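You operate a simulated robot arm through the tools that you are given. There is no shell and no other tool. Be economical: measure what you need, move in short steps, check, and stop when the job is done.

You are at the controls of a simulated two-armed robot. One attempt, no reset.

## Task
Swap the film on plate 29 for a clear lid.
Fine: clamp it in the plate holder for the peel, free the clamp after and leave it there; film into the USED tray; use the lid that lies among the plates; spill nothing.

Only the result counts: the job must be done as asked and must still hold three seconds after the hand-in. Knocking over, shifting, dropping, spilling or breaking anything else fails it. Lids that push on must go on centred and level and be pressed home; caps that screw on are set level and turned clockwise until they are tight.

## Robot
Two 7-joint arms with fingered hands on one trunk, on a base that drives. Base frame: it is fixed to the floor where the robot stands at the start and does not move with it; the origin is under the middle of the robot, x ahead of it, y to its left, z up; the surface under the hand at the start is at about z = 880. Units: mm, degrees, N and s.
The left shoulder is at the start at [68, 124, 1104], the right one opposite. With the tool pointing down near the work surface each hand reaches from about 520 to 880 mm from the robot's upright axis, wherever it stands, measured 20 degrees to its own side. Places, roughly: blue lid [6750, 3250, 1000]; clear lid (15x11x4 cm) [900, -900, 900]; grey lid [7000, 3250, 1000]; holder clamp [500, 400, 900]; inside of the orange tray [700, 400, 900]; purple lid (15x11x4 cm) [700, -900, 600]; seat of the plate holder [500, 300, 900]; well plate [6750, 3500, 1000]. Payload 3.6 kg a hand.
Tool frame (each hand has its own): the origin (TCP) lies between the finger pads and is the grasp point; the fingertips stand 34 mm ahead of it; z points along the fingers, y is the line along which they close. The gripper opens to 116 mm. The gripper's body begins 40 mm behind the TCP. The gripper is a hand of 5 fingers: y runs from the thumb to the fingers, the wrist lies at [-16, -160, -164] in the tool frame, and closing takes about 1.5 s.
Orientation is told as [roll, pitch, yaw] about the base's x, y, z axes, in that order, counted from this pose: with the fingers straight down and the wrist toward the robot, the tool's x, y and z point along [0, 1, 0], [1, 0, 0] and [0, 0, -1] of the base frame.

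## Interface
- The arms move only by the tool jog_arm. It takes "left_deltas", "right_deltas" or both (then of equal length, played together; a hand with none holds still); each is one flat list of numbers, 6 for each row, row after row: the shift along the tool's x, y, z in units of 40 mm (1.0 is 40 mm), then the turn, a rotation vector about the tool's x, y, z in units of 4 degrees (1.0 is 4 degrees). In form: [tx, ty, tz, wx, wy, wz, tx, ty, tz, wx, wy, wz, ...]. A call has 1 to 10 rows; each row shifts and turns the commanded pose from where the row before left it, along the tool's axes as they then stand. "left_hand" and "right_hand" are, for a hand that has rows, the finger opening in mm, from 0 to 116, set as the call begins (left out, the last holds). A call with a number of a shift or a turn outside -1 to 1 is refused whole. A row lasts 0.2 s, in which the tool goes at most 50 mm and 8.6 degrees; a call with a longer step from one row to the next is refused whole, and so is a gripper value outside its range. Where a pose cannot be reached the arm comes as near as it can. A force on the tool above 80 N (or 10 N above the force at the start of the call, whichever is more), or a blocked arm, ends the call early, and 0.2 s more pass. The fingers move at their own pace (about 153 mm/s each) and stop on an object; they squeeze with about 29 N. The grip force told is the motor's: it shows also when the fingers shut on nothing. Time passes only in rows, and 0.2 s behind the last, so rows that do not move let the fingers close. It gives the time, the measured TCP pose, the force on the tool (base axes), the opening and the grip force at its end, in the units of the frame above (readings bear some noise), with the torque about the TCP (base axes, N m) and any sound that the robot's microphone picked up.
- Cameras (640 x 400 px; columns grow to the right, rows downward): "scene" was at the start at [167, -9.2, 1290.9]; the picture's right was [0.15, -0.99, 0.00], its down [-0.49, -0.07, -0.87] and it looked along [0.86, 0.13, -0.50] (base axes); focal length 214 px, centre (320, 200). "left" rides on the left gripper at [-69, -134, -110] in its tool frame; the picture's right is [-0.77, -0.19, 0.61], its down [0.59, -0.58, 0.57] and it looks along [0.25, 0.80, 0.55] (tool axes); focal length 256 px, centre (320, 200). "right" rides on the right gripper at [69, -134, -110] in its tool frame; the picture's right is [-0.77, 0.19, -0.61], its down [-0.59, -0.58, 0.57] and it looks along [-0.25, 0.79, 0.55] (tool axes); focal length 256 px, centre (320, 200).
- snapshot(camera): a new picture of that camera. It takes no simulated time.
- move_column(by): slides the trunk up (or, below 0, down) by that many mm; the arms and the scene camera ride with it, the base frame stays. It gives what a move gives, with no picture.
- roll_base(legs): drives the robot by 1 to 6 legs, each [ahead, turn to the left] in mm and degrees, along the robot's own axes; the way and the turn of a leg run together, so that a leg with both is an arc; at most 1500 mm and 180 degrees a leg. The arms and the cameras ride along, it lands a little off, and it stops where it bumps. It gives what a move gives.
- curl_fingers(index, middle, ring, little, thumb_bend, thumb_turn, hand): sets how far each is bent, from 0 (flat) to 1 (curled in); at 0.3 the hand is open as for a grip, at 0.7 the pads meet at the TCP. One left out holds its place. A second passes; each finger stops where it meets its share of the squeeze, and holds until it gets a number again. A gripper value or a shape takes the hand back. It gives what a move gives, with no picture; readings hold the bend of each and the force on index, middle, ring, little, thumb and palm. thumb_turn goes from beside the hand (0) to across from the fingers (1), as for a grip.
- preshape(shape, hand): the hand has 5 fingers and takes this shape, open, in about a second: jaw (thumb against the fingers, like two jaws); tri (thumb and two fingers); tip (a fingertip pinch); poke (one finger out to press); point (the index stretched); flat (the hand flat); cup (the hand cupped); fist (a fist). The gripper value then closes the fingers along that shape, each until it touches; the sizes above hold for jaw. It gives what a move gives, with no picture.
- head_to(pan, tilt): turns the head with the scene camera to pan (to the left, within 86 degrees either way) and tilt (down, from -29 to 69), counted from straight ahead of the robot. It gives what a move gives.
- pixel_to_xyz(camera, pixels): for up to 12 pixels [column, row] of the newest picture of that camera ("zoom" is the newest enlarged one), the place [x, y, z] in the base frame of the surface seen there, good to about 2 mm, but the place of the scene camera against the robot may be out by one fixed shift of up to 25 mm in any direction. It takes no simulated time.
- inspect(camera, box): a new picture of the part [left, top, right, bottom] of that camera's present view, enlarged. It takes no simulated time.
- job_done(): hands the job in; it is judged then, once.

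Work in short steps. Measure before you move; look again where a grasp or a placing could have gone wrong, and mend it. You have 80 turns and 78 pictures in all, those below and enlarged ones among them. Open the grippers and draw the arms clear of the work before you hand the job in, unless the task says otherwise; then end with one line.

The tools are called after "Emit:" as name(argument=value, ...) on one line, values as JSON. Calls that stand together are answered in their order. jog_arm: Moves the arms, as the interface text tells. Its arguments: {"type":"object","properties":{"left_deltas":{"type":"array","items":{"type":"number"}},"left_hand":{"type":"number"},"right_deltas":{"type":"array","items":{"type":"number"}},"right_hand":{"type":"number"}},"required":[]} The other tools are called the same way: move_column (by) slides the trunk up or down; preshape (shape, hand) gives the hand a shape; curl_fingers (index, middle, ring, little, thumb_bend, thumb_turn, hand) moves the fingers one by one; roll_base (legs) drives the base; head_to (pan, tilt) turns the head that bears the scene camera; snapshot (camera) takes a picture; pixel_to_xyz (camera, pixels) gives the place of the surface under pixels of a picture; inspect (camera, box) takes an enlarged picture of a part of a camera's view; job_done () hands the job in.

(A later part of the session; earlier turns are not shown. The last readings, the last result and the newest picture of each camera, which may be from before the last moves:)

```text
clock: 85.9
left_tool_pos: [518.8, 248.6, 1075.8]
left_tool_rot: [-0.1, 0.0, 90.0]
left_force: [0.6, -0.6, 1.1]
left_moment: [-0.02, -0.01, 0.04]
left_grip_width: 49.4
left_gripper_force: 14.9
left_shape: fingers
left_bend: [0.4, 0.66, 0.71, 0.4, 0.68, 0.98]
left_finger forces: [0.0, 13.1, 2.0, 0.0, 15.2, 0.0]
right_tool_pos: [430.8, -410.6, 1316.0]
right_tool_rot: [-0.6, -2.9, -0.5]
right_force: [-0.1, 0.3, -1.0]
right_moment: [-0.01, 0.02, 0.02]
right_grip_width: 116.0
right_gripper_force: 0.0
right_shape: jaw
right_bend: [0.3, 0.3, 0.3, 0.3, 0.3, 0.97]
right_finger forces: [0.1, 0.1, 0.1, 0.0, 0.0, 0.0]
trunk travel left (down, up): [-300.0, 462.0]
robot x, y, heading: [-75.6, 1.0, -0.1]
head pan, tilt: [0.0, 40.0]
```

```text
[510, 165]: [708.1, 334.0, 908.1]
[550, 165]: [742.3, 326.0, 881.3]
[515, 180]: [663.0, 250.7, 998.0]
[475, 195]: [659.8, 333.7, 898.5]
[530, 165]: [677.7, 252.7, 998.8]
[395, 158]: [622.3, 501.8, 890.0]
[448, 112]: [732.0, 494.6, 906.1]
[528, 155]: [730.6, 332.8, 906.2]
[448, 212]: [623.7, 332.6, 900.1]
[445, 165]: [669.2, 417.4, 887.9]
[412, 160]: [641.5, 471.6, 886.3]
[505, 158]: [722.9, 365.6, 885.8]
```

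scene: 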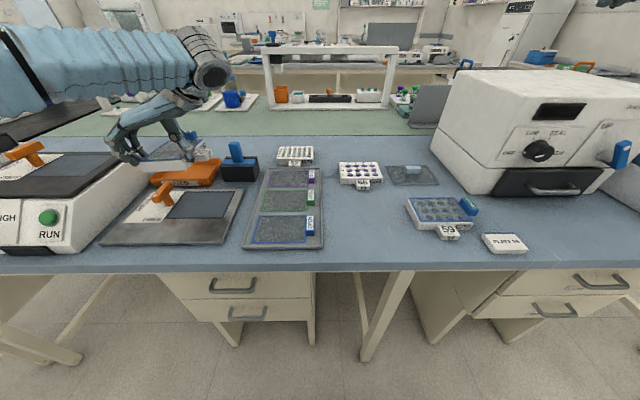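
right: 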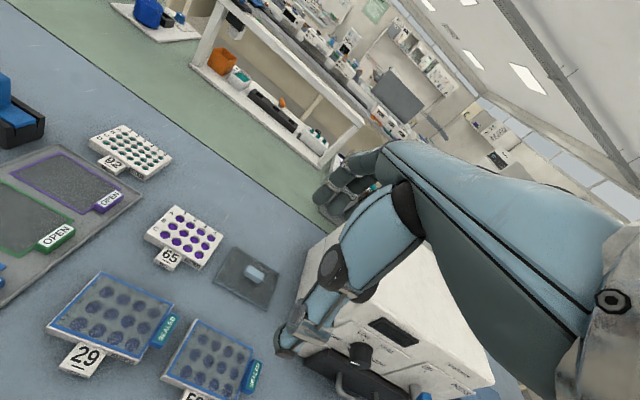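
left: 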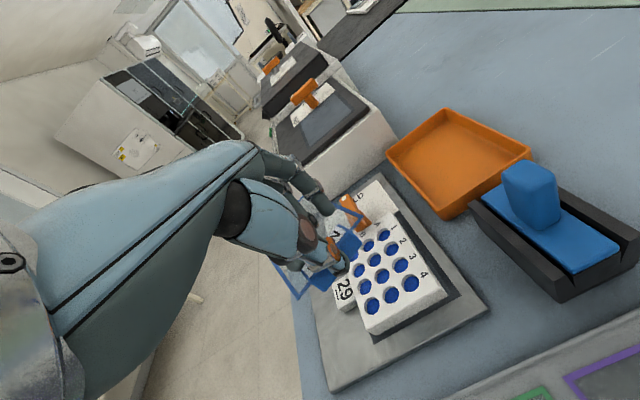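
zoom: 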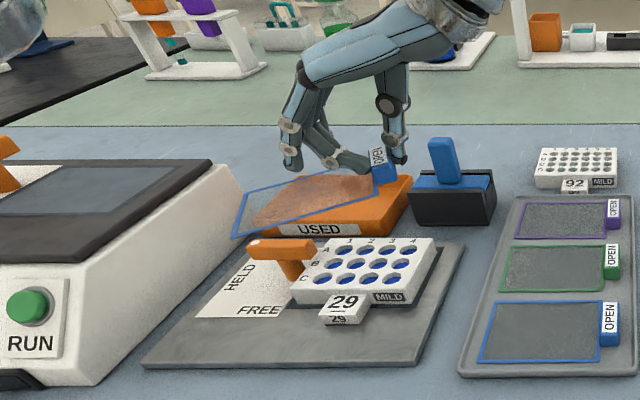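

Clearances look fine (blue handle top 998, y ≤ 253; tray y 331…501, x 612…737). I turn the hand −26° so the film lies along y, then carry it over the tray at z ≈ 1076.

Emit:
jog_arm(left_deltas=[0, 0, 0, 0, 0, 0.8, 0, 0, 0, 0, 0, 0.8, 0, 0, 0, 0, 0, 0.8, 0, 0, 0, 0, 0, 0.8, 0, 0, 0, 0, 0, 0.8, 0, 0, 0, 0, 0, 0.8, 0, 0, 0, 0, 0, 0.8, 0, 0, 0, 0, 0, 0.9, 0, 0, 0, 0, 0, 0])

Emit:
jog_arm(left_deltas=[-0.2, 0.35, 0, 0, 0, 0, -0.389, 0.676, 0, 0, 0, 0, -0.389, 0.676, 0, 0, 0, 0, -0.389, 0.676, 0, 0, 0, 0, -0.389, 0.676, 0, 0, 0, 0, -0.389, 0.676, 0, 0, 0, 0, -0.19, 0.33, 0, 0, 0, 0, 0, 0, 0, 0, 0, 0])

Emit:
inspect(camera="scene", box=[60, 80, 300, 260])

Emit:
snapshot(camera="left")

```text
clock: 87.9
left_tool_pos: [519.6, 248.3, 1075.6]
left_tool_rot: [0.1, -0.1, 64.0]
left_force: [-0.1, 0.0, -0.7]
left_moment: [0.01, -0.01, -0.02]
left_grip_width: 49.3
left_gripper_force: 14.6
left_shape: fingers
left_bend: [0.4, 0.66, 0.71, 0.4, 0.68, 0.98]
left_finger forces: [0.0, 13.0, 2.0, 0.0, 14.9, 0.0]
right_tool_pos: [429.8, -411.8, 1315.8]
right_tool_rot: [-0.5, -2.9, -0.6]
right_force: [0.5, -0.3, -0.2]
right_moment: [0.01, 0.01, -0.03]
right_grip_width: 116.0
right_gripper_force: 0.1
right_shape: jaw
right_bend: [0.3, 0.3, 0.3, 0.3, 0.3, 0.97]
right_finger forces: [0.1, 0.1, 0.0, 0.1, 0.0, 0.0]
trunk travel left (down, up): [-300.0, 462.0]
robot x, y, heading: [-77.8, -0.2, 0.3]
head pan, tilt: [0.0, 40.0]
```

```text
clock: 89.7
left_tool_pos: [675.2, 353.2, 1075.5]
left_tool_rot: [0.0, -0.2, 64.1]
left_force: [0.6, 0.1, 0.2]
left_moment: [0.02, -0.01, 0.0]
left_grip_width: 49.4
left_gripper_force: 14.1
left_shape: fingers
left_bend: [0.4, 0.66, 0.71, 0.4, 0.68, 0.98]
left_finger forces: [0.0, 12.2, 2.1, 0.1, 14.4, 0.0]
right_tool_pos: [430.8, -411.1, 1315.5]
right_tool_rot: [-0.5, -3.0, -0.5]
right_force: [0.4, -0.2, 0.1]
right_moment: [-0.02, -0.04, 0.01]
right_grip_width: 115.7
right_gripper_force: 0.1
right_shape: jaw
right_bend: [0.3, 0.3, 0.3, 0.3, 0.3, 0.97]
right_finger forces: [0.0, 0.0, 0.0, 0.0, 0.1, 0.1]
trunk travel left (down, up): [-300.0, 462.0]
robot x, y, heading: [-73.2, 0.7, 0.1]
head pan, tilt: [0.0, 40.0]
```

```text
2.22 times, centred on (180, 170) of scene
```

zoom: 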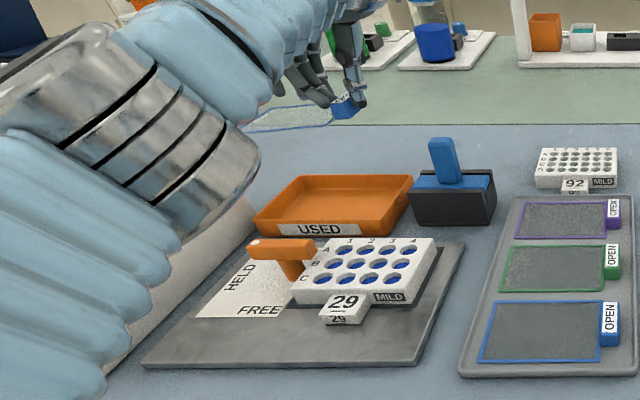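

```text
18 pictures are left
```

left: 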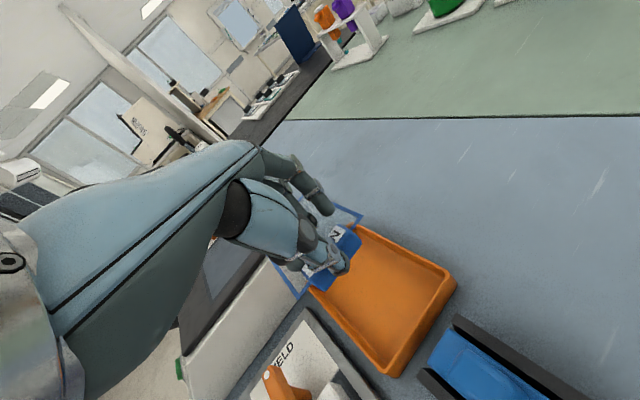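

I measure the film's edges above the tray.

Emit:
pixel_to_xyz(camera="zoom", pixels=[[328, 123], [300, 126], [260, 129], [258, 115], [280, 106], [320, 112], [345, 105], [335, 100]])

Emit:
pixel_to_xyz(camera="left", pixels=[[360, 216], [340, 208], [288, 275], [300, 295], [345, 240], [320, 280], [296, 285], [350, 222]])

```text
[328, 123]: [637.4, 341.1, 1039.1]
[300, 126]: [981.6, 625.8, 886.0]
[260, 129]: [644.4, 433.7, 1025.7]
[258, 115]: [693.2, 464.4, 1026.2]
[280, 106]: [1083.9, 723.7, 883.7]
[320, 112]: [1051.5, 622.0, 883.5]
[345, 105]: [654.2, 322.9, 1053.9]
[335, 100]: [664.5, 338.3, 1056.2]
```

```text
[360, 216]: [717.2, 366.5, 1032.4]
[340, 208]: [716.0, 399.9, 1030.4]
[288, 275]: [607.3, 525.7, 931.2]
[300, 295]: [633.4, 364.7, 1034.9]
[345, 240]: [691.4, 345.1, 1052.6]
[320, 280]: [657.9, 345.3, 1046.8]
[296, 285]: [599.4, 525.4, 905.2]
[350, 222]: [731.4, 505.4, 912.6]
```

Film is aligned with the tray (x 633…717, y ~340…489). I lower 126 mm to just above the tray floor.

Emit:
jog_arm(left_deltas=[0, 0, 0.4, 0, 0, 0, 0, 0, 0.6, 0, 0, 0, 0, 0, 0.6, 0, 0, 0, 0, 0, 0.6, 0, 0, 0, 0, 0, 0.5, 0, 0, 0, 0, 0, 0.3, 0, 0, 0, 0, 0, 0.15, 0, 0, 0, 0, 0, 0, 0, 0, 0])

Emit:
inspect(camera="scene", box=[100, 110, 260, 230])

Emit:
snapshot(camera="left")

```text
clock: 91.5
left_tool_pos: [674.1, 354.1, 950.3]
left_tool_rot: [0.1, 0.0, 64.1]
left_force: [0.0, -0.7, 0.3]
left_moment: [0.0, 0.0, 0.0]
left_grip_width: 49.0
left_gripper_force: 13.8
left_shape: fingers
left_bend: [0.4, 0.66, 0.71, 0.4, 0.68, 0.98]
left_finger forces: [0.0, 12.2, 1.9, 0.0, 14.3, 0.0]
right_tool_pos: [429.9, -411.1, 1314.5]
right_tool_rot: [-0.6, -2.9, -0.4]
right_force: [0.2, -0.3, -0.6]
right_moment: [-0.01, 0.03, 0.01]
right_grip_width: 115.8
right_gripper_force: 0.1
right_shape: jaw
right_bend: [0.3, 0.3, 0.3, 0.3, 0.3, 0.97]
right_finger forces: [0.0, 0.0, 0.0, 0.0, 0.0, 0.1]
trunk travel left (down, up): [-300.0, 462.0]
robot x, y, heading: [-70.5, 5.0, -0.0]
head pan, tilt: [0.0, 40.0]
```

```text
3.33 times, centred on (180, 170) of scene
```

zoom: 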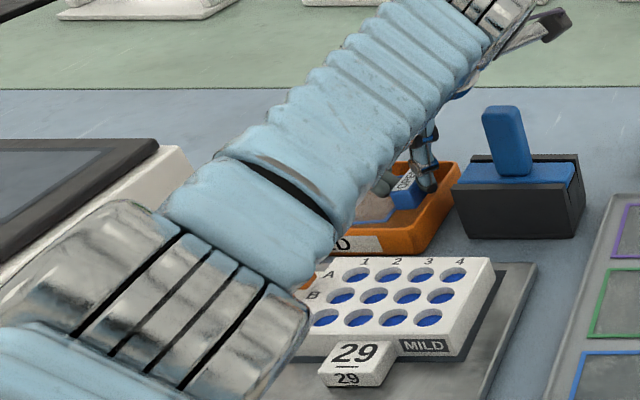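

```text
16 pictures are left
```

left: 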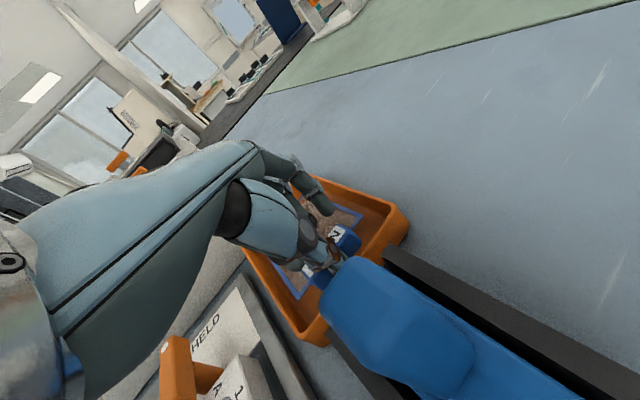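

The film is inside the tray walls. I open the grip just a little (block is close to the thumb) and then rise straight up.

Emit:
curl_fingers(hand="left", middle=0.57, ring=0.57, thumb_bend=0.62)

Emit:
jog_arm(left_deltas=[0, 0, -0.2, 0, 0, 0, 0, 0, -0.4, 0, 0, 0, 0, 0, -0.6, 0, 0, 0, 0, 0, -0.9, 0, 0, 0, 0, 0, -0.9, 0, 0, 0, 0, 0, -0.9, 0, 0, 0, 0, 0, 0, 0, 0, 0])

Emit:
snapshot(camera="left")

```text
clock: 92.5
left_tool_pos: [674.9, 353.7, 949.8]
left_tool_rot: [-0.1, -0.1, 63.9]
left_force: [-0.1, 0.9, -0.4]
left_moment: [0.02, 0.03, -0.01]
left_grip_width: 56.7
left_gripper_force: 0.1
left_shape: fingers
left_bend: [0.4, 0.56, 0.56, 0.4, 0.62, 1.0]
left_finger forces: [0.0, 0.0, 0.0, 0.0, 0.0, 0.0]
right_tool_pos: [429.9, -410.9, 1314.7]
right_tool_rot: [-0.5, -2.9, -0.4]
right_force: [0.5, -0.9, 0.5]
right_moment: [0.01, 0.01, -0.03]
right_grip_width: 116.1
right_gripper_force: 0.1
right_shape: jaw
right_bend: [0.3, 0.3, 0.3, 0.3, 0.3, 0.97]
right_finger forces: [0.0, 0.0, 0.0, 0.1, 0.0, 0.1]
trunk travel left (down, up): [-300.0, 462.0]
robot x, y, heading: [-73.7, 1.1, -0.0]
head pan, tilt: [0.0, 40.0]
```

```text
clock: 94.1
left_tool_pos: [675.4, 353.6, 1104.7]
left_tool_rot: [0.0, -0.1, 64.0]
left_force: [0.7, -0.3, -0.1]
left_moment: [0.03, -0.02, -0.01]
left_grip_width: 56.4
left_gripper_force: 0.1
left_shape: fingers
left_bend: [0.4, 0.56, 0.56, 0.4, 0.62, 1.0]
left_finger forces: [0.1, 0.1, 0.1, 0.1, 0.0, 0.0]
right_tool_pos: [430.6, -410.6, 1315.7]
right_tool_rot: [-0.5, -2.9, -0.5]
right_force: [0.6, -0.3, -1.1]
right_moment: [-0.04, 0.01, 0.0]
right_grip_width: 116.0
right_gripper_force: 0.1
right_shape: jaw
right_bend: [0.3, 0.3, 0.3, 0.3, 0.3, 0.97]
right_finger forces: [0.1, 0.0, 0.0, 0.1, 0.1, 0.0]
trunk travel left (down, up): [-300.0, 462.0]
robot x, y, heading: [-73.6, 1.3, 0.1]
head pan, tilt: [0.0, 40.0]
```

```text
15 pictures are left
```

left: 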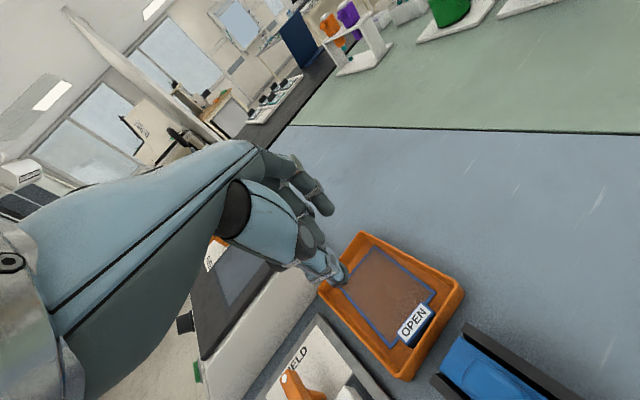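

The film lies flat in the USED tray. Next I free the clamp: yaw the hand back to 0, move over the bar at (517, 397), fingers at equal bend.

Emit:
jog_arm(left_deltas=[0, 0, 0, 0, 0, 1, 0, 0, 0, 0, 0, 1, 0, 0, 0, 0, 0, 1, 0, 0, 0, 0, 0, 1, 0, 0, 0, 0, 0, 1, 0, 0, 0, 0, 0, 1, 0, 0, 0, 0, 0, 1, 0, 0, 0, 0, 0, 1, 0, 0, 0, 0, 0, 1, 0, 0, 0, 0, 0, 1])

Emit:
jog_arm(left_deltas=[0, 0, 0, 0, 0, 1, 0, 0, 0, 0, 0, 1, 0, 0, 0, 0, 0, 1, 0, 0, 0, 0, 0, 1, 0, 0, 0, 0, 0, 1, 0, 0, 0, 0, 0, 1, 0.25, -0.95, 0, 0, 0, 0, 0.3, -1, 0, 0, 0, 0, 0.3, -1, 0, 0, 0, 0, 0.23, -1, 0, 0, 0, 0])

Emit:
curl_fingers(hand="left", index=0.4, middle=0.4, ring=0.4, little=0.4, thumb_bend=0.45)

```text
clock: 96.3
left_tool_pos: [675.3, 354.1, 1104.4]
left_tool_rot: [0.0, -0.1, 24.0]
left_force: [-0.1, 0.1, -0.1]
left_moment: [0.02, -0.01, -0.04]
left_grip_width: 56.4
left_gripper_force: 0.0
left_shape: fingers
left_bend: [0.4, 0.56, 0.56, 0.4, 0.62, 1.0]
left_finger forces: [0.0, 0.0, 0.0, 0.0, 0.0, 0.0]
right_tool_pos: [428.9, -411.7, 1315.4]
right_tool_rot: [-0.4, -2.8, -0.4]
right_force: [-0.3, 1.1, -0.8]
right_moment: [0.0, 0.02, 0.0]
right_grip_width: 115.8
right_gripper_force: 0.1
right_shape: jaw
right_bend: [0.3, 0.3, 0.3, 0.3, 0.3, 0.97]
right_finger forces: [0.0, 0.0, 0.0, 0.0, 0.0, 0.1]
trunk travel left (down, up): [-300.0, 462.0]
robot x, y, heading: [-74.9, 0.2, -0.1]
head pan, tilt: [0.0, 40.0]
```

```text
clock: 98.5
left_tool_pos: [514.7, 396.8, 1105.4]
left_tool_rot: [-0.1, 0.0, -0.1]
left_force: [-1.0, 1.2, -0.4]
left_moment: [-0.01, 0.0, 0.02]
left_grip_width: 56.5
left_gripper_force: 0.0
left_shape: fingers
left_bend: [0.4, 0.56, 0.56, 0.4, 0.62, 1.0]
left_finger forces: [0.0, 0.0, 0.0, 0.0, 0.0, 0.1]
right_tool_pos: [430.2, -409.8, 1317.0]
right_tool_rot: [-0.4, -3.0, -0.5]
right_force: [-0.6, 0.6, 0.1]
right_moment: [-0.03, -0.01, -0.02]
right_grip_width: 115.7
right_gripper_force: 0.0
right_shape: jaw
right_bend: [0.3, 0.3, 0.3, 0.3, 0.3, 0.97]
right_finger forces: [0.1, 0.0, 0.0, 0.0, 0.0, 0.1]
trunk travel left (down, up): [-300.0, 462.0]
robot x, y, heading: [-70.3, 0.8, 0.0]
head pan, tilt: [0.0, 40.0]
```

```text
clock: 99.5
left_tool_pos: [516.5, 396.1, 1104.3]
left_tool_rot: [0.0, -0.1, 0.0]
left_force: [0.3, 0.6, 0.2]
left_moment: [0.01, 0.02, 0.04]
left_grip_width: 81.3
left_gripper_force: 0.1
left_shape: fingers
left_bend: [0.4, 0.4, 0.4, 0.4, 0.45, 1.0]
left_finger forces: [0.0, 0.0, 0.1, 0.1, 0.0, 0.0]
right_tool_pos: [430.5, -411.0, 1314.9]
right_tool_rot: [-0.4, -2.9, -0.6]
right_force: [1.3, -0.3, 0.1]
right_moment: [-0.05, -0.01, 0.0]
right_grip_width: 115.9
right_gripper_force: 0.1
right_shape: jaw
right_bend: [0.3, 0.3, 0.3, 0.3, 0.3, 0.97]
right_finger forces: [0.0, 0.0, 0.1, 0.1, 0.0, 0.0]
trunk travel left (down, up): [-300.0, 462.0]
robot x, y, heading: [-73.1, 1.7, -0.3]
head pan, tilt: [0.0, 40.0]
```

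I lower to z ≈ 960 around the bar (same pose as at release) and grip with index, middle, ring and thumb.

Emit:
jog_arm(left_deltas=[0.06, 0.02, 0.7, 0, 0, 0, 0, 0, 0.9, 0, 0, 0, 0, 0, 0.9, 0, 0, 0, 0, 0, 0.7, 0, 0, 0, 0, 0, 0.4, 0, 0, 0, 0, 0, 0, 0, 0, 0])

Emit:
curl_fingers(hand="left", index=0.72, middle=0.72, ring=0.72, thumb_bend=0.75)

Emit:
inspect(camera="left", box=[240, 140, 500, 400])

```text
clock: 100.9
left_tool_pos: [517.8, 398.3, 960.7]
left_tool_rot: [0.1, -0.1, -0.1]
left_force: [0.5, -0.5, 0.6]
left_moment: [-0.01, -0.02, -0.01]
left_grip_width: 80.9
left_gripper_force: 0.0
left_shape: fingers
left_bend: [0.4, 0.4, 0.4, 0.4, 0.45, 1.0]
left_finger forces: [0.0, 0.1, 0.0, 0.1, 0.0, 0.0]
right_tool_pos: [430.0, -412.1, 1314.2]
right_tool_rot: [-0.4, -2.9, -0.5]
right_force: [-0.2, -0.6, -0.2]
right_moment: [-0.01, -0.01, 0.03]
right_grip_width: 115.7
right_gripper_force: 0.1
right_shape: jaw
right_bend: [0.3, 0.3, 0.3, 0.3, 0.3, 0.97]
right_finger forces: [0.0, 0.0, 0.0, 0.1, 0.1, 0.1]
trunk travel left (down, up): [-300.0, 462.0]
robot x, y, heading: [-74.2, -3.0, -0.0]
head pan, tilt: [0.0, 40.0]
```

```text
clock: 101.9
left_tool_pos: [519.3, 400.7, 960.0]
left_tool_rot: [0.0, 0.0, 0.0]
left_force: [11.1, 4.6, -2.8]
left_moment: [0.0, -0.3, -0.05]
left_grip_width: 14.9
left_gripper_force: 27.6
left_shape: fingers
left_bend: [0.65, 0.65, 0.69, 0.4, 0.67, 0.99]
left_finger forces: [14.0, 12.6, 7.2, 0.1, 21.7, 0.1]
right_tool_pos: [432.8, -412.4, 1313.7]
right_tool_rot: [-0.4, -2.9, -0.4]
right_force: [0.3, 0.6, -0.2]
right_moment: [-0.02, 0.03, -0.02]
right_grip_width: 115.9
right_gripper_force: 0.2
right_shape: jaw
right_bend: [0.3, 0.3, 0.3, 0.3, 0.3, 0.97]
right_finger forces: [0.1, 0.0, 0.1, 0.0, 0.0, 0.0]
trunk travel left (down, up): [-300.0, 462.0]
robot x, y, heading: [-76.1, -1.1, -0.1]
head pan, tilt: [0.0, 40.0]
```

```text
1.54 times, centred on (370, 270) of left
```

zoom: 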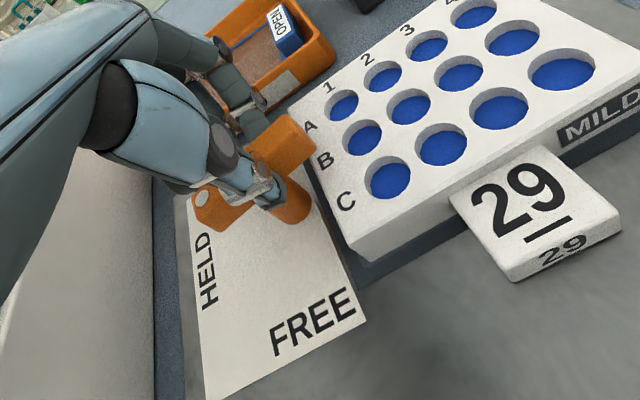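

Bar gripped well. I turn it counter-clockwise by 91° back to FREE.

Emit:
jog_arm(left_deltas=[0, 0, 0, 0, 0, -1, 0, 0, 0, 0, 0, -1, 0, 0, 0, 0, 0, -1, 0, 0, 0, 0, 0, -1, 0, 0, 0, 0, 0, -1, 0, 0, 0, 0, 0, -1, 0, 0, 0, 0, 0, -1, 0, 0, 0, 0, 0, -1, 0, 0, 0, 0, 0, -1, 0, 0, 0, 0, 0, -1])

Emit:
jog_arm(left_deltas=[0, 0, 0, 0, 0, -1, 0, 0, 0, 0, 0, -1, 0, 0, 0, 0, 0, -1, 0, 0, 0, 0, 0, -1, 0, 0, 0, 0, 0, -1, 0, 0, 0, 0, 0, -1, 0, 0, 0, 0, 0, -1, 0, 0, 0, 0, 0, -1, 0, 0, 0, 0, 0, -1, 0, 0, 0, 0, 0, -1])

Emit:
jog_arm(left_deltas=[0, 0, 0, 0, 0, -1, 0, 0, 0, 0, 0, -1, 0, 0, 0, 0, 0, -0.8, 0, 0, 0, 0, 0, 0])

Emit:
inspect(camera="left", box=[240, 140, 500, 400])

```text
clock: 104.1
left_tool_pos: [519.1, 400.2, 960.1]
left_tool_rot: [0.0, 0.0, 40.0]
left_force: [11.1, 7.5, -3.9]
left_moment: [0.18, -0.35, -0.03]
left_grip_width: 14.9
left_gripper_force: 26.2
left_shape: fingers
left_bend: [0.65, 0.65, 0.69, 0.4, 0.67, 0.98]
left_finger forces: [15.1, 11.0, 6.0, 0.0, 19.9, 0.0]
right_tool_pos: [433.8, -410.2, 1314.7]
right_tool_rot: [-0.6, -2.9, -0.5]
right_force: [0.1, 0.3, 0.0]
right_moment: [-0.01, 0.0, 0.0]
right_grip_width: 115.7
right_gripper_force: 0.0
right_shape: jaw
right_bend: [0.3, 0.3, 0.3, 0.3, 0.3, 0.97]
right_finger forces: [0.0, 0.0, 0.0, 0.0, 0.1, 0.1]
trunk travel left (down, up): [-300.0, 462.0]
robot x, y, heading: [-76.2, 5.3, 0.0]
head pan, tilt: [0.0, 40.0]
```

```text
clock: 106.3
left_tool_pos: [519.1, 400.9, 960.2]
left_tool_rot: [0.0, 0.1, 79.9]
left_force: [7.9, 10.0, -2.1]
left_moment: [0.27, -0.25, -0.29]
left_grip_width: 15.1
left_gripper_force: 26.2
left_shape: fingers
left_bend: [0.66, 0.66, 0.7, 0.4, 0.67, 0.98]
left_finger forces: [11.8, 11.0, 8.2, 0.0, 21.1, 0.0]
right_tool_pos: [433.7, -410.2, 1315.0]
right_tool_rot: [-0.6, -2.8, -0.4]
right_force: [-0.1, 0.1, 0.2]
right_moment: [-0.03, 0.02, -0.01]
right_grip_width: 116.0
right_gripper_force: 0.1
right_shape: jaw
right_bend: [0.3, 0.3, 0.3, 0.3, 0.3, 0.97]
right_finger forces: [0.1, 0.0, 0.0, 0.1, 0.0, 0.0]
trunk travel left (down, up): [-300.0, 462.0]
robot x, y, heading: [-74.0, 3.3, -0.3]
head pan, tilt: [0.0, 40.0]
```

```text
clock: 107.3
left_tool_pos: [520.8, 402.5, 960.2]
left_tool_rot: [0.0, -0.1, 91.2]
left_force: [8.5, 12.8, -2.0]
left_moment: [0.24, -0.21, -0.59]
left_grip_width: 14.6
left_gripper_force: 29.5
left_shape: fingers
left_bend: [0.66, 0.66, 0.69, 0.4, 0.67, 1.0]
left_finger forces: [8.7, 12.6, 14.4, 0.0, 22.4, 0.0]
right_tool_pos: [433.6, -409.1, 1316.0]
right_tool_rot: [-0.5, -2.8, -0.4]
right_force: [0.0, 0.8, -0.1]
right_moment: [-0.01, 0.03, 0.0]
right_grip_width: 115.8
right_gripper_force: 0.0
right_shape: jaw
right_bend: [0.3, 0.3, 0.3, 0.3, 0.3, 0.97]
right_finger forces: [0.0, 0.1, 0.0, 0.0, 0.0, 0.0]
trunk travel left (down, up): [-300.0, 462.0]
robot x, y, heading: [-77.0, 1.9, 0.0]
head pan, tilt: [0.0, 40.0]
```

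```text
1.54 times, centred on (370, 270) of left
```

zoom: 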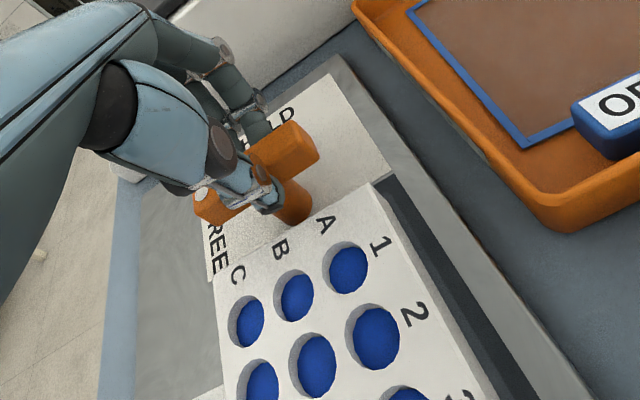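

The turn ended on the stop (torque −0.6 Nm): FREE. I release the bar, rise, and yaw the hand back to 0.

Emit:
curl_fingers(hand="left", index=0.4, middle=0.4, ring=0.4, thumb_bend=0.45)

Emit:
jog_arm(left_deltas=[0, 0, -0.3, 0, 0, 0, 0, 0, -0.8, 0, 0, 0, 0, 0, -0.9, 0, 0, 0, 0, 0, -0.9, 0, 0, 0, 0, 0, 0, 0, 0, 1, 0, 0, 0, 0, 0, 1, 0, 0, 0, 0, 0, 1, 0, 0, 0, 0, 0, 1, 0, 0, 0, 0, 0, 1, 0, 0, 0, 0, 0, 1])

Emit:
jog_arm(left_deltas=[0, 0, 0, 0, 0, 1, 0, 0, 0, 0, 0, 1, 0, 0, 0, 0, 0, 1, 0, 0, 0, 0, 0, 1, 0, 0, 0, 0, 0, 1, 0, 0, 0, 0, 0, 1, 0, 0, 0, 0, 0, 1, 0, 0, 0, 0, 0, 1, 0, 0, 0, 0, 0, 1, 0, 0, 0, 0, 0, 1])

Emit:
jog_arm(left_deltas=[0, 0, 0, 0, 0, 1, 0, 0, 0, 0, 0, 1, 0, 0, 0, 0, 0, 1, 0, 0, 0, 0, 0, 1, 0, 0, 0, 0, 0, 1, 0, 0, 0, 0, 0, 1, 0, 0, 0, 0, 0, 0.8, 0, 0, 0, 0, 0, 0])

Emit:
inspect(camera="left", box=[300, 160, 600, 400])

```text
clock: 108.3
left_tool_pos: [518.3, 400.9, 961.0]
left_tool_rot: [-0.1, 0.0, 91.3]
left_force: [0.4, -0.2, 1.0]
left_moment: [-0.01, -0.01, -0.02]
left_grip_width: 81.2
left_gripper_force: 0.0
left_shape: fingers
left_bend: [0.4, 0.4, 0.4, 0.4, 0.45, 1.0]
left_finger forces: [0.1, 0.1, 0.0, 0.1, 0.0, 0.0]
right_tool_pos: [430.6, -413.5, 1315.1]
right_tool_rot: [-0.5, -2.9, -0.5]
right_force: [1.1, -0.1, -0.7]
right_moment: [-0.02, -0.01, -0.02]
right_grip_width: 115.9
right_gripper_force: 0.2
right_shape: jaw
right_bend: [0.3, 0.3, 0.3, 0.3, 0.3, 0.97]
right_finger forces: [0.0, 0.0, 0.0, 0.0, 0.1, 0.0]
trunk travel left (down, up): [-300.0, 462.0]
robot x, y, heading: [-76.0, 3.3, 0.0]
head pan, tilt: [0.0, 40.0]
```

```text
clock: 110.5
left_tool_pos: [518.1, 399.4, 1077.4]
left_tool_rot: [-0.1, -0.1, 67.0]
left_force: [1.0, 0.0, 0.5]
left_moment: [-0.04, 0.01, -0.01]
left_grip_width: 81.1
left_gripper_force: 0.1
left_shape: fingers
left_bend: [0.4, 0.4, 0.4, 0.4, 0.45, 1.0]
left_finger forces: [0.0, 0.0, 0.0, 0.0, 0.0, 0.0]
right_tool_pos: [430.2, -411.6, 1315.6]
right_tool_rot: [-0.5, -3.0, -0.4]
right_force: [0.8, -1.1, -0.1]
right_moment: [0.0, 0.03, -0.02]
right_grip_width: 115.8
right_gripper_force: 0.0
right_shape: jaw
right_bend: [0.3, 0.3, 0.3, 0.3, 0.3, 0.97]
right_finger forces: [0.0, 0.0, 0.0, 0.0, 0.0, 0.1]
trunk travel left (down, up): [-300.0, 462.0]
robot x, y, heading: [-79.6, 2.2, 0.1]
head pan, tilt: [0.0, 40.0]
```

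```text
clock: 112.7
left_tool_pos: [517.1, 399.9, 1076.7]
left_tool_rot: [0.0, -0.1, 27.1]
left_force: [-0.7, -0.4, -0.2]
left_moment: [-0.01, -0.01, 0.02]
left_grip_width: 81.0
left_gripper_force: 0.0
left_shape: fingers
left_bend: [0.4, 0.4, 0.4, 0.4, 0.45, 1.0]
left_finger forces: [0.0, 0.0, 0.0, 0.0, 0.1, 0.1]
right_tool_pos: [430.0, -411.4, 1314.4]
right_tool_rot: [-0.5, -3.0, -0.6]
right_force: [-0.2, -1.2, -0.4]
right_moment: [-0.01, 0.01, -0.01]
right_grip_width: 115.8
right_gripper_force: 0.0
right_shape: jaw
right_bend: [0.3, 0.3, 0.3, 0.3, 0.3, 0.97]
right_finger forces: [0.0, 0.0, 0.1, 0.0, 0.0, 0.0]
trunk travel left (down, up): [-300.0, 462.0]
robot x, y, heading: [-73.5, 2.7, 0.0]
head pan, tilt: [0.0, 40.0]
```

```text
clock: 114.5
left_tool_pos: [516.5, 398.7, 1076.3]
left_tool_rot: [0.0, -0.1, -0.2]
left_force: [0.6, -0.2, 0.2]
left_moment: [0.01, -0.03, -0.02]
left_grip_width: 81.0
left_gripper_force: 0.1
left_shape: fingers
left_bend: [0.4, 0.4, 0.4, 0.4, 0.45, 1.0]
left_finger forces: [0.1, 0.0, 0.0, 0.0, 0.0, 0.0]
right_tool_pos: [431.2, -413.0, 1316.2]
right_tool_rot: [-0.5, -2.8, -0.5]
right_force: [0.1, 0.2, 0.7]
right_moment: [-0.02, -0.01, 0.01]
right_grip_width: 116.0
right_gripper_force: 0.0
right_shape: jaw
right_bend: [0.3, 0.3, 0.3, 0.3, 0.3, 0.97]
right_finger forces: [0.0, 0.1, 0.1, 0.1, 0.0, 0.0]
trunk travel left (down, up): [-300.0, 462.0]
robot x, y, heading: [-75.0, 1.3, -0.0]
head pan, tilt: [0.0, 40.0]
```

```text
1.67 times, centred on (450, 280) of left
```

zoom: 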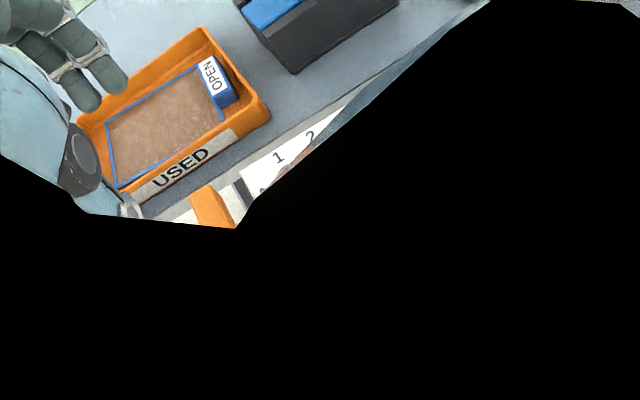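

The left camera is obstructed by the arm's own link now (arm posture drifted). I look with the scene camera.

Emit:
snapshot(camera="scene")

```text
11 pictures are left
```

scene: 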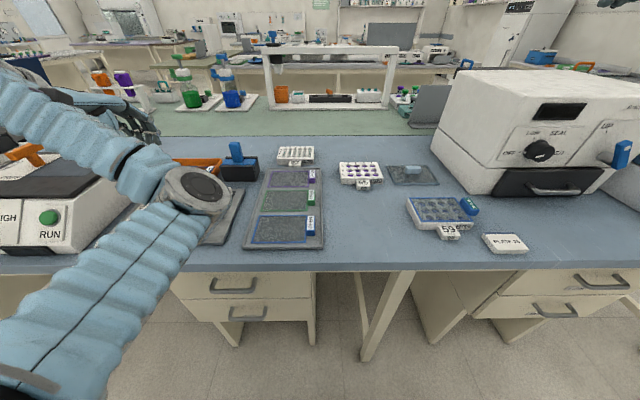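

The elbow is just in front of the camera; scene is otherwise unchanged. I raise the left hand and carry it right toward the lid (≈ (677, −304)), moving the right arm a bit further aside.

Emit:
jog_arm(left_deltas=[0, 0, -0.9, 0, 0, 0, -0.9, 0.1, -0.2, 0, 0, 0, -0.97, 0.15, 0, 0, 0, 0, -0.97, 0.15, 0, 0, 0, 0, -0.97, 0.15, 0, 0, 0, 0, -0.97, 0.15, 0, 0, 0, 0, -0.97, 0.15, 0, 0, 0, 0, -0.97, 0.15, 0, 0, 0, 0, -0.97, 0.15, 0, 0, 0, 0, 0, 0, 0, 0, 0, 0], right_deltas=[-0.3, 0, 0, 0, 0, 0, -0.3, 0, 0, 0, 0, 0, -0.3, 0, 0, 0, 0, 0, -0.3, 0, 0, 0, 0, 0, -0.3, 0, 0, 0, 0, 0, -0.3, 0, 0, 0, 0, 0, -0.3, 0, 0, 0, 0, 0, -0.3, 0, 0, 0, 0, 0, -0.3, 0, 0, 0, 0, 0, 0, 0, 0, 0, 0, 0])

Emit:
jog_arm(left_deltas=[-0.97, 0.3, 0, 0, 0, 0, -0.97, 0.3, 0, 0, 0, 0, -0.97, 0.3, 0, 0, 0, 0, -0.97, 0.3, 0, 0, 0, 0, -0.97, 0.3, 0, 0, 0, 0, -0.97, 0.3, 0, 0, 0, 0, -0.97, 0.3, 0, 0, 0, 0, -0.97, 0.3, 0, 0, 0, 0, -0.97, 0.3, 0, 0, 0, 0, 0, 0, 0, 0, 0, 0])

Emit:
snapshot(camera="left")

```text
clock: 116.7
left_tool_pos: [562.0, 91.2, 1121.8]
left_tool_rot: [0.1, -0.1, 0.0]
left_force: [-0.1, 0.3, -0.5]
left_moment: [-0.01, 0.01, 0.01]
left_grip_width: 81.2
left_gripper_force: 0.1
left_shape: fingers
left_bend: [0.4, 0.4, 0.4, 0.4, 0.45, 1.0]
left_finger forces: [0.1, 0.1, 0.0, 0.1, 0.1, 0.1]
right_tool_pos: [430.0, -446.5, 1315.6]
right_tool_rot: [-0.5, -3.0, -0.5]
right_force: [0.2, 0.3, -0.9]
right_moment: [-0.04, -0.03, -0.01]
right_grip_width: 115.8
right_gripper_force: 0.1
right_shape: jaw
right_bend: [0.3, 0.3, 0.3, 0.3, 0.3, 0.97]
right_finger forces: [0.1, 0.1, 0.1, 0.0, 0.0, 0.0]
right hand out of reach, approached as far as the arm can: row 4, 5, 6, 7, 8, 9
trunk travel left (down, up): [-300.0, 462.0]
robot x, y, heading: [-71.6, 3.5, 0.1]
head pan, tilt: [0.0, 40.0]
```

```text
clock: 119.1
left_tool_pos: [651.2, -160.7, 1051.8]
left_tool_rot: [-0.1, 5.5, 3.4]
left_force: [0.3, 0.1, 3.4]
left_moment: [0.0, 0.09, -0.02]
left_grip_width: 81.4
left_gripper_force: 0.1
left_shape: fingers
left_bend: [0.4, 0.4, 0.4, 0.4, 0.45, 1.0]
left_finger forces: [0.0, 0.1, 0.0, 0.0, 0.0, 0.1]
left hand out of reach, approached as far as the arm can: row 8, 9
right_tool_pos: [430.7, -447.2, 1314.1]
right_tool_rot: [-0.4, -2.9, -0.7]
right_force: [0.1, 0.6, 0.1]
right_moment: [-0.03, 0.04, 0.01]
right_grip_width: 116.0
right_gripper_force: 0.1
right_shape: jaw
right_bend: [0.3, 0.3, 0.3, 0.3, 0.3, 0.97]
right_finger forces: [0.0, 0.1, 0.1, 0.1, 0.0, 0.0]
trunk travel left (down, up): [-300.0, 462.0]
robot x, y, heading: [-75.5, 4.5, -0.1]
head pan, tilt: [0.0, 40.0]
stopped in row 10 (left hand): the arm was blocked; the commanded pose is now the measured one
```

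```text
10 pictures are left
```

left: 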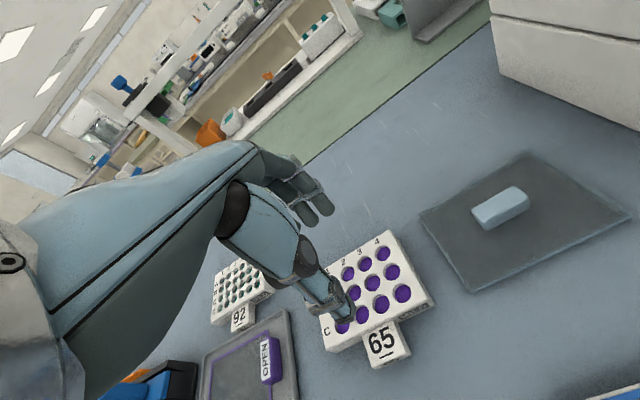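

The left arm is at its limit here (no contact, fingertips well above plate 65), but the view of the lid is good; I measure it now, then I'll turn the base to the right.

Emit:
pixel_to_xyz(camera="left", pixels=[[500, 207], [480, 210], [518, 190], [527, 200], [487, 225], [508, 216], [425, 218], [526, 155], [622, 217], [474, 284], [400, 315], [530, 195]])

Emit:
jog_arm(left_deltas=[0.8, -0.4, -0.3, 0, 0, 0, 0.8, -0.4, -0.4, -0.5, 0, 0.3, 0.8, -0.4, -0.4, -0.5, 0, 0.3, 0.5, -0.3, -0.4, -0.35, 0, 0.25, 0, 0, 0, 0, 0, 0])

```text
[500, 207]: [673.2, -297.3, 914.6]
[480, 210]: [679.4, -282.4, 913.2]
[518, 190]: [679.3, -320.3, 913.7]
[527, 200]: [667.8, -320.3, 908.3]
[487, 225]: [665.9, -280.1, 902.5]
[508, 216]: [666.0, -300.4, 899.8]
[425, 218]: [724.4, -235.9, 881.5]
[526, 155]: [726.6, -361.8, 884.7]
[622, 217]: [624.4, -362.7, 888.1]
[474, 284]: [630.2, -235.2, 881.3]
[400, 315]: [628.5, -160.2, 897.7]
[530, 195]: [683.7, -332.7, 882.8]
```

```text
clock: 120.3
left_tool_pos: [680.8, -108.4, 1139.2]
left_tool_rot: [0.1, 0.4, -0.5]
left_force: [-0.3, 0.5, 0.7]
left_moment: [0.04, 0.01, 0.02]
left_grip_width: 81.8
left_gripper_force: 0.0
left_shape: fingers
left_bend: [0.4, 0.4, 0.4, 0.4, 0.45, 1.0]
left_finger forces: [0.1, 0.0, 0.0, 0.0, 0.0, 0.0]
left hand out of reach, approached as far as the arm can: row 1, 2, 3, 4
right_tool_pos: [429.7, -447.8, 1314.3]
right_tool_rot: [-0.3, -3.0, -0.7]
right_force: [-0.4, -0.4, 0.7]
right_moment: [0.02, -0.03, -0.01]
right_grip_width: 115.9
right_gripper_force: 0.1
right_shape: jaw
right_bend: [0.3, 0.3, 0.3, 0.3, 0.3, 0.97]
right_finger forces: [0.0, 0.1, 0.1, 0.1, 0.0, 0.0]
trunk travel left (down, up): [-300.0, 462.0]
robot x, y, heading: [-71.3, -6.0, -0.1]
head pan, tilt: [0.0, 40.0]
```

Knob centre ≈ (674, −300.5), top 913, lid x 625…727, y −363…−238. Left can't reach from here, so I pull the hand back and turn the base 30° right with 40 mm forward.

Emit:
jog_arm(left_deltas=[0.2, -0.9, 0, 0, 0, 0, 0.2, -0.9, 0, 0, 0, 0, 0.2, -0.9, 0, 0, 0, 0, 0.2, -0.9, 0, 0, 0, 0, 0, 0, 0, 0, 0, 0])

Emit:
roll_base(legs=[[0, -30], [40, 0]])

```text
clock: 121.5
left_tool_pos: [661.9, -120.0, 1162.4]
left_tool_rot: [-0.1, 1.5, 0.6]
left_force: [-0.4, 0.0, 0.1]
left_moment: [0.02, -0.01, 0.03]
left_grip_width: 81.3
left_gripper_force: 0.0
left_shape: fingers
left_bend: [0.4, 0.4, 0.4, 0.4, 0.45, 1.0]
left_finger forces: [0.0, 0.1, 0.0, 0.1, 0.1, 0.1]
left hand out of reach, approached as far as the arm can: row 1, 2, 3, 4
right_tool_pos: [429.6, -448.3, 1313.8]
right_tool_rot: [-0.4, -3.0, -0.7]
right_force: [-0.1, -0.6, 0.2]
right_moment: [0.01, -0.03, 0.02]
right_grip_width: 115.8
right_gripper_force: 0.1
right_shape: jaw
right_bend: [0.3, 0.3, 0.3, 0.3, 0.3, 0.97]
right_finger forces: [0.0, 0.1, 0.0, 0.0, 0.0, 0.1]
trunk travel left (down, up): [-300.0, 462.0]
robot x, y, heading: [-76.9, 0.9, -0.0]
head pan, tilt: [0.0, 40.0]
```

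```text
clock: 123.4
left_tool_pos: [552.1, -405.0, 1161.9]
left_tool_rot: [1.5, 1.0, -22.2]
left_force: [-7.9, 23.5, -2.9]
left_moment: [0.37, 0.48, 0.66]
left_grip_width: 68.3
left_gripper_force: 11.0
left_shape: fingers
left_bend: [0.44, 0.4, 0.4, 0.4, 0.45, 1.0]
left_finger forces: [22.2, 0.0, 0.0, 0.0, 0.1, 0.0]
right_tool_pos: [171.3, -626.5, 1309.6]
right_tool_rot: [-0.2, -2.6, -28.5]
right_force: [1.3, 0.2, -0.6]
right_moment: [-0.03, 0.1, -0.02]
right_grip_width: 115.9
right_gripper_force: 0.0
right_shape: jaw
right_bend: [0.3, 0.3, 0.3, 0.3, 0.3, 0.97]
right_finger forces: [0.0, 0.0, 0.0, 0.0, 0.1, 0.1]
trunk travel left (down, up): [-300.0, 462.0]
robot x, y, heading: [-77.1, 2.8, -25.0]
head pan, tilt: [0.0, 40.0]
stopped in leg 1: the force on the tool passed its limit at 84 N (the readings are from after the stop); the commanded pose is now the measured one
```

The left hand touched the large machine on the right (index 22 N) during the turn; I back it away at once toward +y/−x and look.

Emit:
jog_arm(left_deltas=[0.3, -0.2, 0, 0, 0, 0, 0.5, -0.5, 0, 0, 0, 0, 0.7, -0.6, 0, 0, 0, 0, 0.7, -0.6, 0, 0, 0, 0, 0.5, -0.5, 0, 0, 0, 0, 0, 0, 0, 0, 0, 0])

Emit:
head_to(pan=10, tilt=40)

Emit:
snapshot(camera="scene")

```text
clock: 123.7
left_tool_pos: [557.1, -399.6, 1160.4]
left_tool_rot: [1.7, 1.3, -21.6]
left_force: [-1.5, 9.8, -3.2]
left_moment: [0.23, 0.28, 0.33]
left_grip_width: 75.8
left_gripper_force: 4.9
left_shape: fingers
left_bend: [0.42, 0.4, 0.4, 0.4, 0.45, 1.0]
left_finger forces: [9.8, 0.0, 0.0, 0.1, 0.1, 0.0]
left hand out of reach, approached as far as the arm can: row 1
right_tool_pos: [170.1, -629.0, 1308.6]
right_tool_rot: [-0.1, -2.8, -28.3]
right_force: [0.4, 0.3, -0.1]
right_moment: [-0.02, 0.06, 0.02]
right_grip_width: 116.1
right_gripper_force: 0.0
right_shape: jaw
right_bend: [0.3, 0.3, 0.3, 0.3, 0.3, 0.97]
right_finger forces: [0.1, 0.0, 0.0, 0.1, 0.1, 0.0]
trunk travel left (down, up): [-300.0, 462.0]
robot x, y, heading: [-72.0, 0.2, -24.8]
head pan, tilt: [0.0, 40.0]
stopped in row 1 (left hand): the arm was blocked; the commanded pose is now the measured one
```

```text
clock: 124.4
left_tool_pos: [556.0, -401.0, 1162.0]
left_tool_rot: [2.0, 1.1, -21.8]
left_force: [4.5, 13.8, 0.6]
left_moment: [0.12, -0.09, 0.87]
left_grip_width: 80.4
left_gripper_force: 6.7
left_shape: fingers
left_bend: [0.4, 0.4, 0.4, 0.4, 0.45, 1.0]
left_finger forces: [13.5, 0.0, 0.0, 0.1, 0.0, 0.0]
right_tool_pos: [170.1, -626.8, 1311.7]
right_tool_rot: [-0.1, -3.0, -28.5]
right_force: [0.5, -1.0, 1.0]
right_moment: [-0.02, -0.03, 0.0]
right_grip_width: 116.0
right_gripper_force: 0.1
right_shape: jaw
right_bend: [0.3, 0.3, 0.3, 0.3, 0.3, 0.97]
right_finger forces: [0.0, 0.1, 0.1, 0.1, 0.1, 0.0]
trunk travel left (down, up): [-300.0, 462.0]
robot x, y, heading: [-72.7, 2.8, -24.8]
head pan, tilt: [10.0, 40.0]
```

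```text
9 pictures are left
```

scene: 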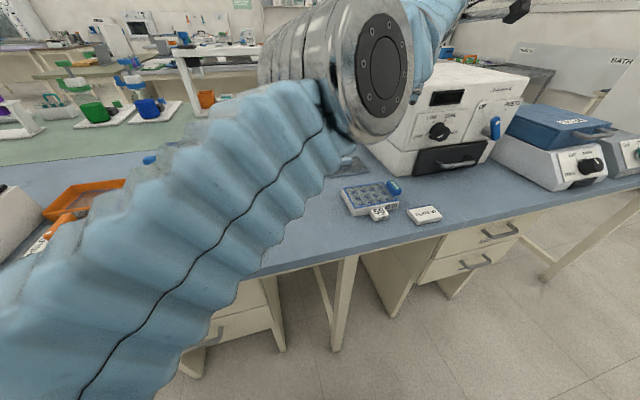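

The hand still leans on the machine and this arm posture is stuck at a limit, so I turn the base back left 8° to free it, then lift and retract.

Emit:
roll_base(legs=[[0, 9]])

Emit:
jog_arm(left_deltas=[0, -0.6, -0.2, 0, 0, 0, 0.2, -0.8, -0.2, 0, 0, 0, 0.2, -0.8, -0.2, 0, 0, 0, 0.2, -0.8, -0.2, 0, 0, 0, 0.2, -0.8, 0, 0, 0, 0, 0, 0, 0, 0, 0, 0])

```text
clock: 125.5
left_tool_pos: [604.1, -312.4, 1156.0]
left_tool_rot: [2.6, 1.5, -13.4]
left_force: [-0.8, -1.4, -5.3]
left_moment: [0.07, -0.19, 0.1]
left_grip_width: 81.8
left_gripper_force: 0.0
left_shape: fingers
left_bend: [0.4, 0.4, 0.4, 0.4, 0.45, 1.0]
left_finger forces: [0.0, 0.0, 0.0, 0.0, 0.0, 0.1]
right_tool_pos: [261.5, -590.2, 1308.4]
right_tool_rot: [0.3, -3.0, -19.6]
right_force: [-0.5, 1.2, 0.1]
right_moment: [-0.01, 0.0, -0.01]
right_grip_width: 116.2
right_gripper_force: 0.1
right_shape: jaw
right_bend: [0.3, 0.3, 0.3, 0.3, 0.3, 0.97]
right_finger forces: [0.0, 0.1, 0.1, 0.0, 0.1, 0.0]
trunk travel left (down, up): [-300.0, 462.0]
robot x, y, heading: [-75.9, 3.4, -16.1]
head pan, tilt: [10.0, 40.0]
```

```text
clock: 126.8
left_tool_pos: [583.2, -276.3, 1165.3]
left_tool_rot: [1.5, 9.3, -8.5]
left_force: [0.6, 0.4, 1.0]
left_moment: [0.01, 0.01, 0.01]
left_grip_width: 81.3
left_gripper_force: 0.1
left_shape: fingers
left_bend: [0.4, 0.4, 0.4, 0.4, 0.45, 1.0]
left_finger forces: [0.0, 0.0, 0.0, 0.1, 0.0, 0.0]
left hand out of reach, approached as far as the arm can: row 1, 2, 3, 4, 5
right_tool_pos: [264.3, -580.3, 1311.7]
right_tool_rot: [-0.1, -2.9, -19.6]
right_force: [0.4, 0.2, -0.9]
right_moment: [-0.06, 0.0, -0.03]
right_grip_width: 116.1
right_gripper_force: 0.0
right_shape: jaw
right_bend: [0.3, 0.3, 0.3, 0.3, 0.3, 0.97]
right_finger forces: [0.0, 0.0, 0.0, 0.1, 0.1, 0.0]
trunk travel left (down, up): [-300.0, 462.0]
robot x, y, heading: [-75.2, -0.6, -16.4]
head pan, tilt: [10.0, 40.0]
stopped in row 6 (left hand): the arm was blocked; the commanded pose is now the measured one
```

The left arm's posture is jammed near a limit, so I will fetch the lid with the right arm instead. First I move the left hand left and up to park it.

Emit:
jog_arm(left_deltas=[0.8, 0, -0.3, 0, 0, 0, 0.9, 0, -0.4, 0, 0, 0, 0.9, 0, -0.4, 0, 0, 0, 0.9, 0, -0.4, 0, 0, 0, 0.9, 0, -0.4, 0, 0, 0, 0.9, 0, -0.4, 0, 0, 0, 0.9, 0, -0.4, 0, 0, 0, 0, 0, 0, 0, 0, 0])

Emit:
roll_base(legs=[[0, 16]])

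```text
clock: 128.6
left_tool_pos: [651.7, -56.2, 1290.8]
left_tool_rot: [1.7, 9.0, -9.0]
left_force: [0.4, -0.1, -0.3]
left_moment: [0.05, 0.04, 0.04]
left_grip_width: 81.6
left_gripper_force: 0.1
left_shape: fingers
left_bend: [0.4, 0.4, 0.4, 0.4, 0.45, 1.0]
left_finger forces: [0.0, 0.0, 0.0, 0.0, 0.1, 0.0]
left hand out of reach, approached as far as the arm can: row 1, 2, 3, 4, 7
right_tool_pos: [264.4, -582.6, 1310.9]
right_tool_rot: [0.0, -2.8, -19.5]
right_force: [0.6, -0.1, 0.0]
right_moment: [0.04, -0.02, 0.02]
right_grip_width: 116.1
right_gripper_force: 0.1
right_shape: jaw
right_bend: [0.3, 0.3, 0.3, 0.3, 0.3, 0.97]
right_finger forces: [0.0, 0.1, 0.0, 0.0, 0.0, 0.1]
trunk travel left (down, up): [-300.0, 462.0]
robot x, y, heading: [-70.6, 0.9, -16.2]
head pan, tilt: [10.0, 40.0]
```

```text
clock: 129.9
left_tool_pos: [637.3, 146.8, 1290.4]
left_tool_rot: [1.7, 9.1, 7.2]
left_force: [-0.4, -0.1, -0.7]
left_moment: [-0.01, -0.02, -0.03]
left_grip_width: 81.3
left_gripper_force: 0.0
left_shape: fingers
left_bend: [0.4, 0.4, 0.4, 0.4, 0.45, 1.0]
left_finger forces: [0.1, 0.0, 0.0, 0.2, 0.0, 0.0]
right_tool_pos: [412.1, -464.7, 1311.7]
right_tool_rot: [-0.2, -2.8, -3.5]
right_force: [0.1, -0.8, 0.8]
right_moment: [-0.03, 0.0, -0.04]
right_grip_width: 116.2
right_gripper_force: 0.0
right_shape: jaw
right_bend: [0.3, 0.3, 0.3, 0.3, 0.3, 0.97]
right_finger forces: [0.0, 0.0, 0.0, 0.1, 0.1, 0.1]
trunk travel left (down, up): [-300.0, 462.0]
robot x, y, heading: [-73.8, -1.8, -0.3]
head pan, tilt: [10.0, 40.0]
```

I park the left arm back-left, and bring the right hand first toward y ≈ −300 (still high and back). I also measure the machine's left side from the last left picture.

Emit:
pixel_to_xyz(camera="left", pixels=[[500, 75], [560, 105], [630, 130], [560, 60], [620, 80], [500, 30]])

Emit:
jog_arm(left_deltas=[0.8, -0.65, 0, 0, 0, 0, 0.8, -0.65, 0, 0, 0, 0, 0.8, -0.65, 0, 0, 0, 0, 0.8, -0.65, 0, 0, 0, 0, 0.8, -0.65, 0, 0, 0, 0, 0.8, -0.65, 0, 0, 0, 0, 0.8, -0.65, 0, 0, 0, 0, 0.6, -0.5, 0, 0, 0, 0, 0, 0, 0, 0, 0, 0], right_deltas=[0.8, 0.1, 0, 0, 0, 0, 0.8, 0.1, 0, 0.2, 0, -0.2, 0.8, 0.1, 0, 0.2, 0, -0.2, 0.8, 0.1, 0, 0.2, 0, -0.2, 0.8, 0.1, 0, 0.1, 0, -0.28, 0, 0, 0.4, 0, 0, 0, 0, 0, 0.4, 0, 0, 0, 0, 0, 0.5, 0, 0, 0, 0, 0, 0, 0, 0, 0])

```text
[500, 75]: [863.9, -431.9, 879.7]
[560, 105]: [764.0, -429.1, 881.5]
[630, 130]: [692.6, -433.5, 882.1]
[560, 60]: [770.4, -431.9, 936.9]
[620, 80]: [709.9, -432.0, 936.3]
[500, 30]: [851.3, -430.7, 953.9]
```

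```text
clock: 131.9
left_tool_pos: [489.4, 381.0, 1401.7]
left_tool_rot: [1.5, 9.2, 7.0]
left_force: [0.5, -0.4, 0.4]
left_moment: [0.01, 0.0, -0.04]
left_grip_width: 81.2
left_gripper_force: 0.0
left_shape: fingers
left_bend: [0.4, 0.4, 0.4, 0.4, 0.45, 1.0]
left_finger forces: [0.0, 0.1, 0.1, 0.0, 0.1, 0.0]
left hand out of reach, approached as far as the arm can: row 1, 2, 3, 4, 5, 6, 7, 8
right_tool_pos: [438.1, -306.2, 1259.7]
right_tool_rot: [-0.3, -0.1, 0.0]
right_force: [-0.3, -0.3, -0.2]
right_moment: [0.0, 0.03, 0.0]
right_grip_width: 116.0
right_gripper_force: 0.1
right_shape: jaw
right_bend: [0.3, 0.3, 0.3, 0.3, 0.3, 0.97]
right_finger forces: [0.0, 0.0, 0.0, 0.0, 0.1, 0.0]
trunk travel left (down, up): [-300.0, 462.0]
robot x, y, heading: [-76.8, 0.6, -0.2]
head pan, tilt: [10.0, 40.0]
5 turns are left
```

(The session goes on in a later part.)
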